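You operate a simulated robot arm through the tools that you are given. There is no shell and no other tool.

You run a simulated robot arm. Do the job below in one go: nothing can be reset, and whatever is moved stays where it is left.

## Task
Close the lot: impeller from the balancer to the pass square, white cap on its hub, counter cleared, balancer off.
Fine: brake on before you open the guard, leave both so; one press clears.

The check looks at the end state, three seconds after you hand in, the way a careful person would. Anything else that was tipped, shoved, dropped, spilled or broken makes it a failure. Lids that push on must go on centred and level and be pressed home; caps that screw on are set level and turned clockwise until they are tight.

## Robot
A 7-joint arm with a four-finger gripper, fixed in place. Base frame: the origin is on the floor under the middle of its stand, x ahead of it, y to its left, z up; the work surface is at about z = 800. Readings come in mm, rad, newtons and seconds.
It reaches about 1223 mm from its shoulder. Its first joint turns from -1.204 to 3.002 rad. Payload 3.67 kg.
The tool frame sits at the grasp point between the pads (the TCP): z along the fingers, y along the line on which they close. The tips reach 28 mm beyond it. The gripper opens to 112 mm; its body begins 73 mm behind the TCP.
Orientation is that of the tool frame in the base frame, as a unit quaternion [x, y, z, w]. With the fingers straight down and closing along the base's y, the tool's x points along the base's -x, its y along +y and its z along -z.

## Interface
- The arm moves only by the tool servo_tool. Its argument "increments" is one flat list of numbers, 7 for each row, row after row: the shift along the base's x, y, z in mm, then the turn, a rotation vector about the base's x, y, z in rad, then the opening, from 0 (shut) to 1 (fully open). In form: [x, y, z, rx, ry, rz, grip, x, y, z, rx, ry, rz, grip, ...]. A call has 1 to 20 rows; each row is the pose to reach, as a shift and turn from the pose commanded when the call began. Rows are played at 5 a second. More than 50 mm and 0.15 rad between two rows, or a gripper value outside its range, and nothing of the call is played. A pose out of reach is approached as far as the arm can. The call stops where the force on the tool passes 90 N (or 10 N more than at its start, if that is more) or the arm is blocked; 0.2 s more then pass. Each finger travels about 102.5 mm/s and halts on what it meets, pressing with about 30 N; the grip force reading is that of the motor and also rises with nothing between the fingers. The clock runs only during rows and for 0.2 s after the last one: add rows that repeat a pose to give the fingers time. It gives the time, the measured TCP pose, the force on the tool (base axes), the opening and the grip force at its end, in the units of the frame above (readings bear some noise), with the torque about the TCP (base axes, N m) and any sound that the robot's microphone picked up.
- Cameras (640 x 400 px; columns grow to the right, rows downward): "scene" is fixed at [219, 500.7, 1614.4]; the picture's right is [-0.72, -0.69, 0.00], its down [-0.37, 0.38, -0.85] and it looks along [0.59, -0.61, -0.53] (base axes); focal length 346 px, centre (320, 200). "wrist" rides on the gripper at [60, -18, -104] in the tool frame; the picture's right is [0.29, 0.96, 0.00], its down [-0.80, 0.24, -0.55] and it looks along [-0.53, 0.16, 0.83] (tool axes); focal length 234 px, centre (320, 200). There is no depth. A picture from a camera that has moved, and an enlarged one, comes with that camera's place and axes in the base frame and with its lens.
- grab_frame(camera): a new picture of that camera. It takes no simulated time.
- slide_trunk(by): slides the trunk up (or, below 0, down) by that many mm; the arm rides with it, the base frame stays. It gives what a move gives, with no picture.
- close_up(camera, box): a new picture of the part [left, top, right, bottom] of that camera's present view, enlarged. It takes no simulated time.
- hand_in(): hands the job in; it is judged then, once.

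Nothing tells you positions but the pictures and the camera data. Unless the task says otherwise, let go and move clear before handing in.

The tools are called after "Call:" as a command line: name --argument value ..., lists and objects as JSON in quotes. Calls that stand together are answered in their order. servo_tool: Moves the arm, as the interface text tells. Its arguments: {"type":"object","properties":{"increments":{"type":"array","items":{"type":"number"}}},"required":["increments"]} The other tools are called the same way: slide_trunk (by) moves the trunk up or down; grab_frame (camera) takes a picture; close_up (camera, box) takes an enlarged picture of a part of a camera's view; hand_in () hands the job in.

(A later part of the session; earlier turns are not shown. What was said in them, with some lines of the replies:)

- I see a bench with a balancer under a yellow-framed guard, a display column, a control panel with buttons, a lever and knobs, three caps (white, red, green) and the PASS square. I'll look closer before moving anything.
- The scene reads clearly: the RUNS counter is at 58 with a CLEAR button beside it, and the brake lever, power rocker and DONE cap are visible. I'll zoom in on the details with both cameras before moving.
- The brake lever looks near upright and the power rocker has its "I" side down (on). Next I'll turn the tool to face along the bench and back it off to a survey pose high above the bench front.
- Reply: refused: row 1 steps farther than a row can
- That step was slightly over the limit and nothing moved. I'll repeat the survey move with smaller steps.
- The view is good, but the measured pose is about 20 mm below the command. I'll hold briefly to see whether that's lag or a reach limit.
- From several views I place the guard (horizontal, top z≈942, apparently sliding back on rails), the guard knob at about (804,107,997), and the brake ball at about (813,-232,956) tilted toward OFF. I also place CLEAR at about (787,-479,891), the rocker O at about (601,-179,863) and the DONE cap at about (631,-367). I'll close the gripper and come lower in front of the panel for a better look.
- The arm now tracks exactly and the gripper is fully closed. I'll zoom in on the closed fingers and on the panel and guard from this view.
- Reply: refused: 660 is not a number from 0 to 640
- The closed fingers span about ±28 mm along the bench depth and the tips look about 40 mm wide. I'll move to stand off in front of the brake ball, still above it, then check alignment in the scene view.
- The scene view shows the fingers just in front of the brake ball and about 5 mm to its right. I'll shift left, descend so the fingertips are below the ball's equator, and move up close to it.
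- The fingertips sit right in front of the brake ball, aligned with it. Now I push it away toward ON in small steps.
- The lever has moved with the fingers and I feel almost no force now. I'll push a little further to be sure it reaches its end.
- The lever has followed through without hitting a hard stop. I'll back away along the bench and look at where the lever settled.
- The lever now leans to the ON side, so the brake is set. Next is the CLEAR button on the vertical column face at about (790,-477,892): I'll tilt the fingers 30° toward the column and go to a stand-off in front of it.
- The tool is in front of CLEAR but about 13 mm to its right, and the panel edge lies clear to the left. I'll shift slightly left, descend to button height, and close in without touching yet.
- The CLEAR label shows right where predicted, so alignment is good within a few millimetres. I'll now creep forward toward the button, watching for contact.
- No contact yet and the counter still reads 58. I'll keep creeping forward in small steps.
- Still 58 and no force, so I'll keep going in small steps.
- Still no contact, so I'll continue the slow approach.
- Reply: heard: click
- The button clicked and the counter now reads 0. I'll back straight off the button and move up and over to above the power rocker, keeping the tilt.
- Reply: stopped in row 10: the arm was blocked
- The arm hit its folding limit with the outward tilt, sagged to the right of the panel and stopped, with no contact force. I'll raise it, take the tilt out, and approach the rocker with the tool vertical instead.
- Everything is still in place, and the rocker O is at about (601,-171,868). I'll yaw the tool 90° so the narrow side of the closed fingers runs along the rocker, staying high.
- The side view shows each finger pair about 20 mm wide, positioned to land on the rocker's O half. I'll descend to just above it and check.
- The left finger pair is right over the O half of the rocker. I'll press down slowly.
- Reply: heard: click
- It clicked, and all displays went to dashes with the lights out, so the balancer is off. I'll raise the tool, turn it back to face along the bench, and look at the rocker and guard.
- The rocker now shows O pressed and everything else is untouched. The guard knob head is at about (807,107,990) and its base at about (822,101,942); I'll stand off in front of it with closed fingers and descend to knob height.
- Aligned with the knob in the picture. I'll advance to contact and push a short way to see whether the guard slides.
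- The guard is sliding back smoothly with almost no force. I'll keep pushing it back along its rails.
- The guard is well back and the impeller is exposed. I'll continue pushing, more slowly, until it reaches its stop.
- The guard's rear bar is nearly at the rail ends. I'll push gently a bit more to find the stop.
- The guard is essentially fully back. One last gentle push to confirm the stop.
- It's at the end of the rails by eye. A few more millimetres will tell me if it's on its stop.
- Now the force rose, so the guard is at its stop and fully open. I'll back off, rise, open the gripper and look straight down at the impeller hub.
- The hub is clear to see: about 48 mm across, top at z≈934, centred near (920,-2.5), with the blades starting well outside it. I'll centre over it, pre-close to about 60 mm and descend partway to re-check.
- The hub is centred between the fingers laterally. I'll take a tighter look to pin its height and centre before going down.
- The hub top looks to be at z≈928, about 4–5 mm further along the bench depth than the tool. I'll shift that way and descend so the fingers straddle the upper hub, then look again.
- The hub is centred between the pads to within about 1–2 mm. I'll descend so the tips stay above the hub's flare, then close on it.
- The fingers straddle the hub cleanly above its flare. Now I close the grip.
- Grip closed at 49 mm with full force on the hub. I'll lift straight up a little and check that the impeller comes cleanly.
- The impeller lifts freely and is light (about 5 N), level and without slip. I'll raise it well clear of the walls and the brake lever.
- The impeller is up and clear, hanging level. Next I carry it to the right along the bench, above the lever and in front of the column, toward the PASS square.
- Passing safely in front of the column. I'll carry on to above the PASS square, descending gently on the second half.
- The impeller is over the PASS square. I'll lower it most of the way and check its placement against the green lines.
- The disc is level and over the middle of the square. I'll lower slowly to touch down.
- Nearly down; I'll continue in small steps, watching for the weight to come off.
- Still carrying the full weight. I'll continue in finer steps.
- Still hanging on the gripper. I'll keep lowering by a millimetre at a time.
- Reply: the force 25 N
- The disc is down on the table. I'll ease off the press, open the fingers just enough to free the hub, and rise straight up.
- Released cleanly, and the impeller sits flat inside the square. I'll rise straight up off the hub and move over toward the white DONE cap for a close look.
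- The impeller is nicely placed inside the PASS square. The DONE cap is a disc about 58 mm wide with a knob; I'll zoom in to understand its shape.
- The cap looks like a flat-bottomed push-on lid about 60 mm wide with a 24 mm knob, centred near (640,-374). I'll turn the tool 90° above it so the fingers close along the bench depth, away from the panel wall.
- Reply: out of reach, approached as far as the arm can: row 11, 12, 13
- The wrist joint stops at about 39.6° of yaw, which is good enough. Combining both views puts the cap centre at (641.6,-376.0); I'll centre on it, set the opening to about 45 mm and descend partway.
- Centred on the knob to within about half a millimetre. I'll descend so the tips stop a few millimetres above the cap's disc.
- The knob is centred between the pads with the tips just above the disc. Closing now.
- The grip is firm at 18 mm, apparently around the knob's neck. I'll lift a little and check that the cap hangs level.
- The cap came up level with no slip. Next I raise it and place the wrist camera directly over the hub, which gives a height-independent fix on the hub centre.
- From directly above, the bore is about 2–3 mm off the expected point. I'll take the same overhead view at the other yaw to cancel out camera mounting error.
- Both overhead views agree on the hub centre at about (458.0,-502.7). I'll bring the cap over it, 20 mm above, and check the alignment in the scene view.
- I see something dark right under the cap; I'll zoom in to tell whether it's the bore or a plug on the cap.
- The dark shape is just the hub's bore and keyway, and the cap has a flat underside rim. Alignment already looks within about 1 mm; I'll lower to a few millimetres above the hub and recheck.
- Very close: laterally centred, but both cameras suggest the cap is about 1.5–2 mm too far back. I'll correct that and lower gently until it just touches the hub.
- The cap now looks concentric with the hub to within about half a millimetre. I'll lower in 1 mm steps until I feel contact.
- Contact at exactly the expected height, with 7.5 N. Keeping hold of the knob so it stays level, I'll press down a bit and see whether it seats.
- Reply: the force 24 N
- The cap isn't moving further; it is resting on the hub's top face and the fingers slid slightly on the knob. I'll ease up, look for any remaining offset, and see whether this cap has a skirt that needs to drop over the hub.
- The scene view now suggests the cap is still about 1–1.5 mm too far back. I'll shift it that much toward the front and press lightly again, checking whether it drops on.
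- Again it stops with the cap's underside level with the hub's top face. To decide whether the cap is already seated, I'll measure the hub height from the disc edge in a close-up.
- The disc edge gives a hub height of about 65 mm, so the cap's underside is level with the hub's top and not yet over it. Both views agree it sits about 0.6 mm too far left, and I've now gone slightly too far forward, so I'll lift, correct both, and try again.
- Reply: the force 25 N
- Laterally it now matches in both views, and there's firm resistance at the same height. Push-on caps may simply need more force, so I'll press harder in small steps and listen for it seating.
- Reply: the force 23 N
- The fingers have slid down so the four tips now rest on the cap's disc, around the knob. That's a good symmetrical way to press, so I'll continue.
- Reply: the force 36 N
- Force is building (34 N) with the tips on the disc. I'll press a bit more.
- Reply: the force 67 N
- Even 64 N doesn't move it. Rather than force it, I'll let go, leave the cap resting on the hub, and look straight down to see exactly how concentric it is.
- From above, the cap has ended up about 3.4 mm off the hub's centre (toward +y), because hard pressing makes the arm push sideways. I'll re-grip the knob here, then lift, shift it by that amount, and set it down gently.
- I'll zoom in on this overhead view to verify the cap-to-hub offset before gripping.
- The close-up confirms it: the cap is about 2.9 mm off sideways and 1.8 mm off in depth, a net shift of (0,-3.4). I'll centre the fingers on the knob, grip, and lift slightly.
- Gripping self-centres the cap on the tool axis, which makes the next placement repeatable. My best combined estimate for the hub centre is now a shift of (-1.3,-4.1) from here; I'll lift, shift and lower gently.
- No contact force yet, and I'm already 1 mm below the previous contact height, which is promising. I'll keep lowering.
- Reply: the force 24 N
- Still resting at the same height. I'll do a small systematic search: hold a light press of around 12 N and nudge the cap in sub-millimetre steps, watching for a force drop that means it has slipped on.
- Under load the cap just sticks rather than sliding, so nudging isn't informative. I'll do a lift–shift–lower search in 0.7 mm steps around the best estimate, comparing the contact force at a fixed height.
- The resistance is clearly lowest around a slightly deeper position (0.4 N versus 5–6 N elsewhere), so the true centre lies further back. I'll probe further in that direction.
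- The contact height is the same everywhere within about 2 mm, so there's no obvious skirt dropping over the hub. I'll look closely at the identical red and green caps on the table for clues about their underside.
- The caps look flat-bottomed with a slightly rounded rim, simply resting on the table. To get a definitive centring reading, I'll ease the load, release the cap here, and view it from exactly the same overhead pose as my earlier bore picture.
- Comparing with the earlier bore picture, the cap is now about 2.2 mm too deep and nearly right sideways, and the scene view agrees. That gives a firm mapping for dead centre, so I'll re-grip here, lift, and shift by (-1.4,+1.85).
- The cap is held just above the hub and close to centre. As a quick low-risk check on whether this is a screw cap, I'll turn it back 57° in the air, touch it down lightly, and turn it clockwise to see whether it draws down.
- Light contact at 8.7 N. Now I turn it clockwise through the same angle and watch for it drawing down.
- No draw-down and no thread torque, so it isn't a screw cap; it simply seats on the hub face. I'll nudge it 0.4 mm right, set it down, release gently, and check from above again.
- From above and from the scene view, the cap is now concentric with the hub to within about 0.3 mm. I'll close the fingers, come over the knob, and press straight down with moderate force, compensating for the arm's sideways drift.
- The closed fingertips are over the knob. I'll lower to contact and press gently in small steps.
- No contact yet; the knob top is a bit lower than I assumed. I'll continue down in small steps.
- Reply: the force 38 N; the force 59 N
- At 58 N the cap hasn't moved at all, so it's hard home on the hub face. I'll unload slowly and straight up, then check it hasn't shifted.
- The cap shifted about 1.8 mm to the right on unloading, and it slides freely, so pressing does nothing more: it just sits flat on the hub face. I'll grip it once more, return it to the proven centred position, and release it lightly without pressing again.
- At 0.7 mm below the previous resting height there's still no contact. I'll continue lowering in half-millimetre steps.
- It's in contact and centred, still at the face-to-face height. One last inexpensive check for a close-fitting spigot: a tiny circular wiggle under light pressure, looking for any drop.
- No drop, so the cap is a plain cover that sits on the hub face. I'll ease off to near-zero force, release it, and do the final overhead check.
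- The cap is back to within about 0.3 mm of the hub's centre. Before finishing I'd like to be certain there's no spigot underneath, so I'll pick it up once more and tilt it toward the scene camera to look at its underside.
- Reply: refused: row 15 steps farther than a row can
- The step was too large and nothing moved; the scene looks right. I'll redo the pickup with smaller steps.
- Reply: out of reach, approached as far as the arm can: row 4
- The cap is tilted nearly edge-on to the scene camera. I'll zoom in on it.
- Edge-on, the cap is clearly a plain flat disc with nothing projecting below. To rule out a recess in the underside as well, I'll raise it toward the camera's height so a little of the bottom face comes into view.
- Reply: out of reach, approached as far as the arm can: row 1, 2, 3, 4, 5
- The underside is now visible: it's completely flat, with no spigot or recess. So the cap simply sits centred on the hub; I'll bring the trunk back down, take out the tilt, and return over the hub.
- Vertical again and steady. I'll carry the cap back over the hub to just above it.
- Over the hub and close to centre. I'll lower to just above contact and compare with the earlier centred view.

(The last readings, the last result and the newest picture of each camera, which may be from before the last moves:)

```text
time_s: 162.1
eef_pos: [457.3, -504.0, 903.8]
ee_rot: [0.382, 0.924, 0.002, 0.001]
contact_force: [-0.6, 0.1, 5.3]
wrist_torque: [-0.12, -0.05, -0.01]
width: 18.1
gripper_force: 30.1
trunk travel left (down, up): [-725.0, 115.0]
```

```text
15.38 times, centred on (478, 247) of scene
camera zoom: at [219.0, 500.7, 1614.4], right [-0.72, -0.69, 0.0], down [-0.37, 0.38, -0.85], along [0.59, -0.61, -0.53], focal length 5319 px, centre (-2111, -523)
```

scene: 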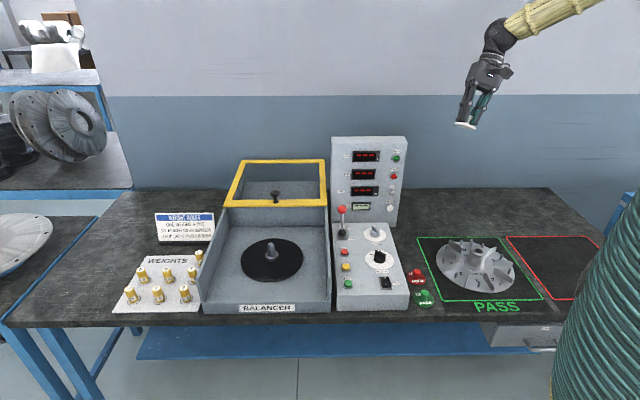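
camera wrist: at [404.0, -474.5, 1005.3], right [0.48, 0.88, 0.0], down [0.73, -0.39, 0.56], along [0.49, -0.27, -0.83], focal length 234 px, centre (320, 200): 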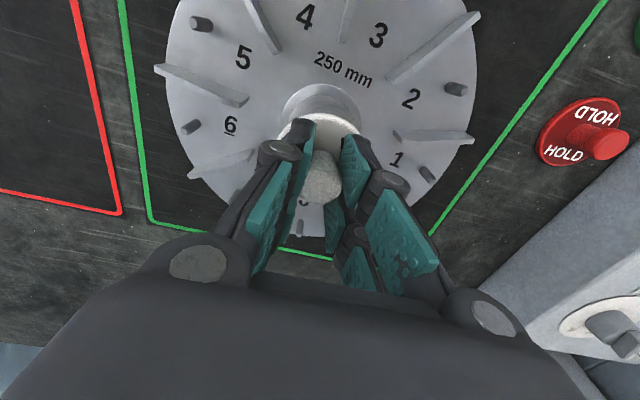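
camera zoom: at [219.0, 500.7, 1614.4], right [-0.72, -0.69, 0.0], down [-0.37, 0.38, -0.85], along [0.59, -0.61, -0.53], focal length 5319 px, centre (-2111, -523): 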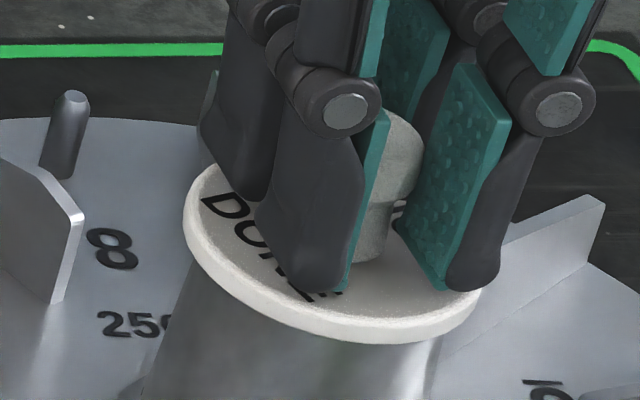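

Contact is light, and both views say it's about 0.7 mm too far back. I'll lift slightly, correct that, set it down again and check.

Call:
servo_tool --increments '[0, 0, 2, 0, 0, 0, 0, 0, 0, 3, 0, 0, 0, 0, -0.5, 0.5, 3, 0, 0, 0, 0, -0.5, 0.5, 3, 0, 0, 0, 0, -0.5, 0.5, 1, 0, 0, 0, 0, -0.5, 0.5, 0.2, 0, 0, 0, 0, -0.5, 0.5, 0.2, 0, 0, 0, 0]'

Call:
close_up --camera "wrist" --box '[270, 55, 380, 145]'

Call:
close_up --camera "scene" --box '[464, 234, 492, 260]'

```text
time_s: 163.7
eef_pos: [456.7, -502.2, 902.2]
ee_rot: [0.383, 0.924, 0.001, 0.0]
contact_force: [0.7, 0.1, 1.3]
wrist_torque: [0.0, -0.03, -0.01]
width: 18.2
gripper_force: 29.9
trunk travel left (down, up): [-725.0, 115.0]
```

```text
4.44 times, centred on (325, 100) of wrist
camera zoom: at [402.1, -473.3, 1008.0], right [0.47, 0.88, 0.0], down [0.73, -0.4, 0.55], along [0.49, -0.26, -0.83], focal length 1041 px, centre (298, 644)
```

zoom: 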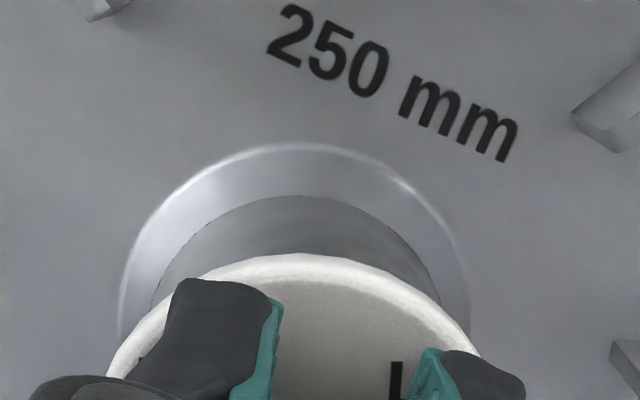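

```text
15.38 times, centred on (478, 247) of scene
camera zoom: at [219.0, 500.7, 1614.4], right [-0.72, -0.69, 0.0], down [-0.37, 0.38, -0.85], along [0.59, -0.61, -0.53], focal length 5319 px, centre (-2111, -523)
```

zoom: 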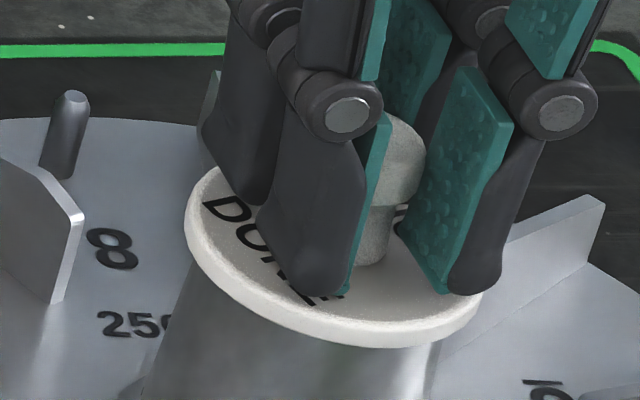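

Light contact (1.3 N) and both views match the centred reference. I'll open the fingers gently, rise clear, and verify.

Call:
servo_tool --increments '[0, 0, 0, 0, 0, 0, 0.2, 0, 0, 0.3, 0, 0, 0, 0.3, 0, 0, 0.3, 0, 0, 0, 0.4, 0, 0, 0.3, 0, 0, 0, 0.4, 0, 0, 8, 0, 0, 0, 0.4, 0, 0, 30, 0, 0, 0, 0.4, 0, 0, 60, 0, 0, 0, 0.4, 0, 0, 100, 0, 0, 0, 0.4, 0, 0, 140, 0, 0, 0, 0.4, 0, 0, 140, 0, 0, 0, 0.4]'

Call:
close_up --camera "wrist" --box '[220, 20, 420, 160]'

Call:
close_up --camera "scene" --box '[464, 234, 492, 260]'

Call:
grab_frame --camera "scene"

```text
time_s: 165.9
eef_pos: [456.0, -501.8, 1044.9]
ee_rot: [0.384, 0.924, 0.001, -0.001]
contact_force: [-0.2, -0.9, 0.0]
wrist_torque: [0.01, 0.02, -0.01]
width: 44.8
gripper_force: 0.1
trunk travel left (down, up): [-725.0, 115.0]
```

```text
2.86 times, centred on (320, 90) of wrist
camera zoom: at [401.5, -473.0, 1149.0], right [0.47, 0.88, 0.0], down [0.73, -0.4, 0.55], along [0.49, -0.26, -0.83], focal length 669 px, centre (320, 514)
```

zoom: 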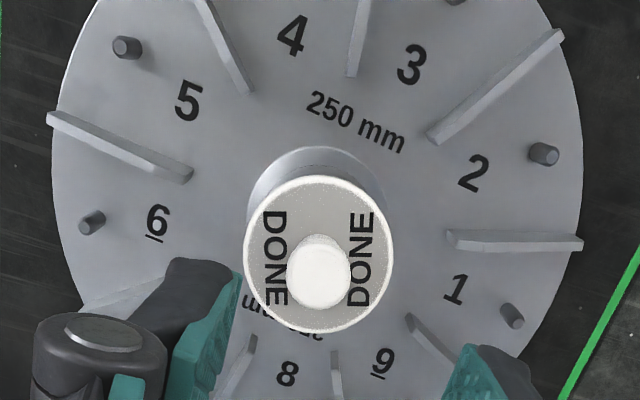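

```text
15.38 times, centred on (478, 247) of scene
camera zoom: at [219.0, 500.7, 1614.4], right [-0.72, -0.69, 0.0], down [-0.37, 0.38, -0.85], along [0.59, -0.61, -0.53], focal length 5319 px, centre (-2111, -523)
```

zoom: 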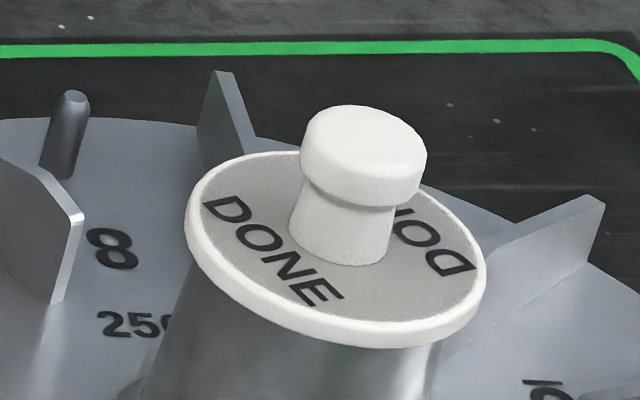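

```text
taken
```

scene: 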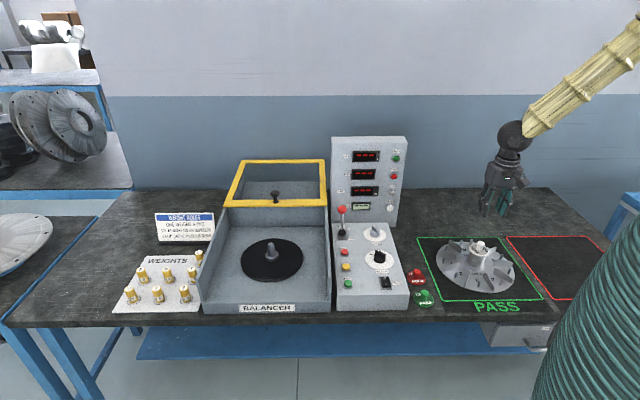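

The cap sits level and centred on the hub, well within 1 mm. I'll do a final check of the panel, brake, guard, power switch and the other items, while moving the arm a bit further clear.

Call:
servo_tool --increments '[0, 0, 25, 0, 0, 0, 0.4, 10, 10, 50, 0, 0, 0, 0.4, 20, 20, 75, 0, 0, 0, 0.4, 20, 20, 75, 0, 0, 0, 0.4]'

Call:
close_up --camera "scene" --box '[325, 195, 415, 310]'

Call:
close_up --camera "scene" --box '[320, 130, 415, 225]'

Call:
close_up --camera "scene" --box '[100, 140, 345, 320]'

Call:
close_up --camera "scene" --box '[400, 220, 570, 320]'

```text
time_s: 166.9
eef_pos: [477.0, -489.3, 1116.2]
ee_rot: [0.384, 0.923, 0.005, -0.001]
contact_force: [-1.1, 0.5, -0.4]
wrist_torque: [0.01, 0.01, -0.01]
width: 44.9
gripper_force: 0.1
trunk travel left (down, up): [-725.0, 115.0]
```

```text
3.48 times, centred on (370, 252) of scene
camera zoom: at [219.0, 500.7, 1614.4], right [-0.72, -0.69, 0.0], down [-0.37, 0.38, -0.85], along [0.59, -0.61, -0.53], focal length 1202 px, centre (146, 17)
```

zoom: 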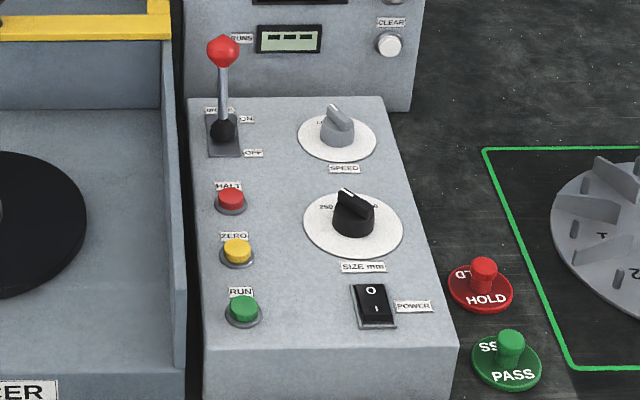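

```text
4.21 times, centred on (368, 178) of scene
camera zoom: at [219.0, 500.7, 1614.4], right [-0.72, -0.69, 0.0], down [-0.37, 0.38, -0.85], along [0.59, -0.61, -0.53], focal length 1456 px, centre (120, 295)
```

zoom: 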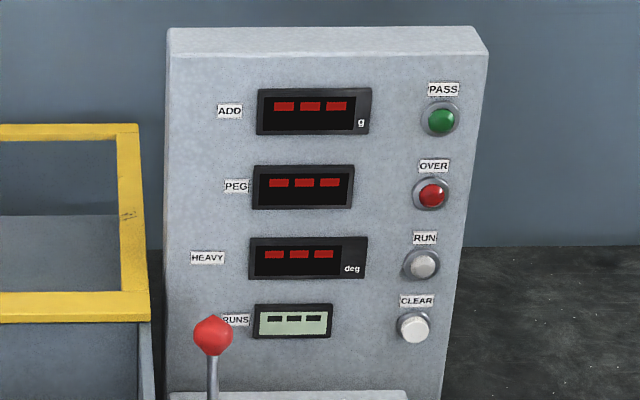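

```text
2.22 times, centred on (222, 230) of scene
camera zoom: at [219.0, 500.7, 1614.4], right [-0.72, -0.69, 0.0], down [-0.37, 0.38, -0.85], along [0.59, -0.61, -0.53], focal length 768 px, centre (537, 133)
```

zoom: 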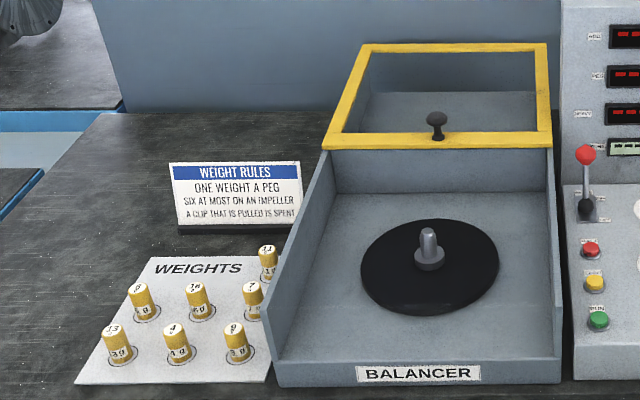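

```text
3.76 times, centred on (485, 270) of scene
camera zoom: at [219.0, 500.7, 1614.4], right [-0.72, -0.69, 0.0], down [-0.37, 0.38, -0.85], along [0.59, -0.61, -0.53], focal length 1302 px, centre (-301, -64)
```

zoom: 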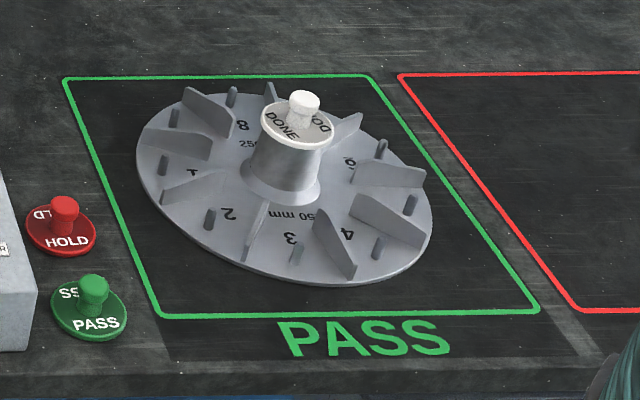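

Everything checks out in the pictures:
- **Impeller:** lies flat inside the PASS square, with the white DONE cap level and centred on its hub.
- **Counter:** read 0 after the single CLEAR press, before power-off.
- **Balancer:** off, displays dashed. The brake is ON and the guard is fully open.
- **Other items:** the other caps, the weights and the dials look untouched, and the arm is clear.

Handing in.

Call:
hand_in

```text
The job is handed in.
```

The lot is closed and handed in; I haven't seen the result of the check. The last pictures before hand-in showed:

- **Impeller:** it is flat inside the PASS square.
- **White cap:** it sits level on the hub, centred to within about half a millimetre. I looked at its underside and it is flat, with no plug or skirt. It therefore rests on the hub face and does not lock on, even when pressed at about 58 N.
- **Counter:** one press of CLEAR took it from 58 to 0, which I saw on the display before switching the power off.
- **Balancer:** it is off, with all displays showing dashes.
- **Brake and guard:** the brake went on before I opened the guard. Both are left that way, with the guard fully back against its stop.
- **Everything else:** the red and green caps, the weights and the dials looked undisturbed, and the arm is clear of the bench items.
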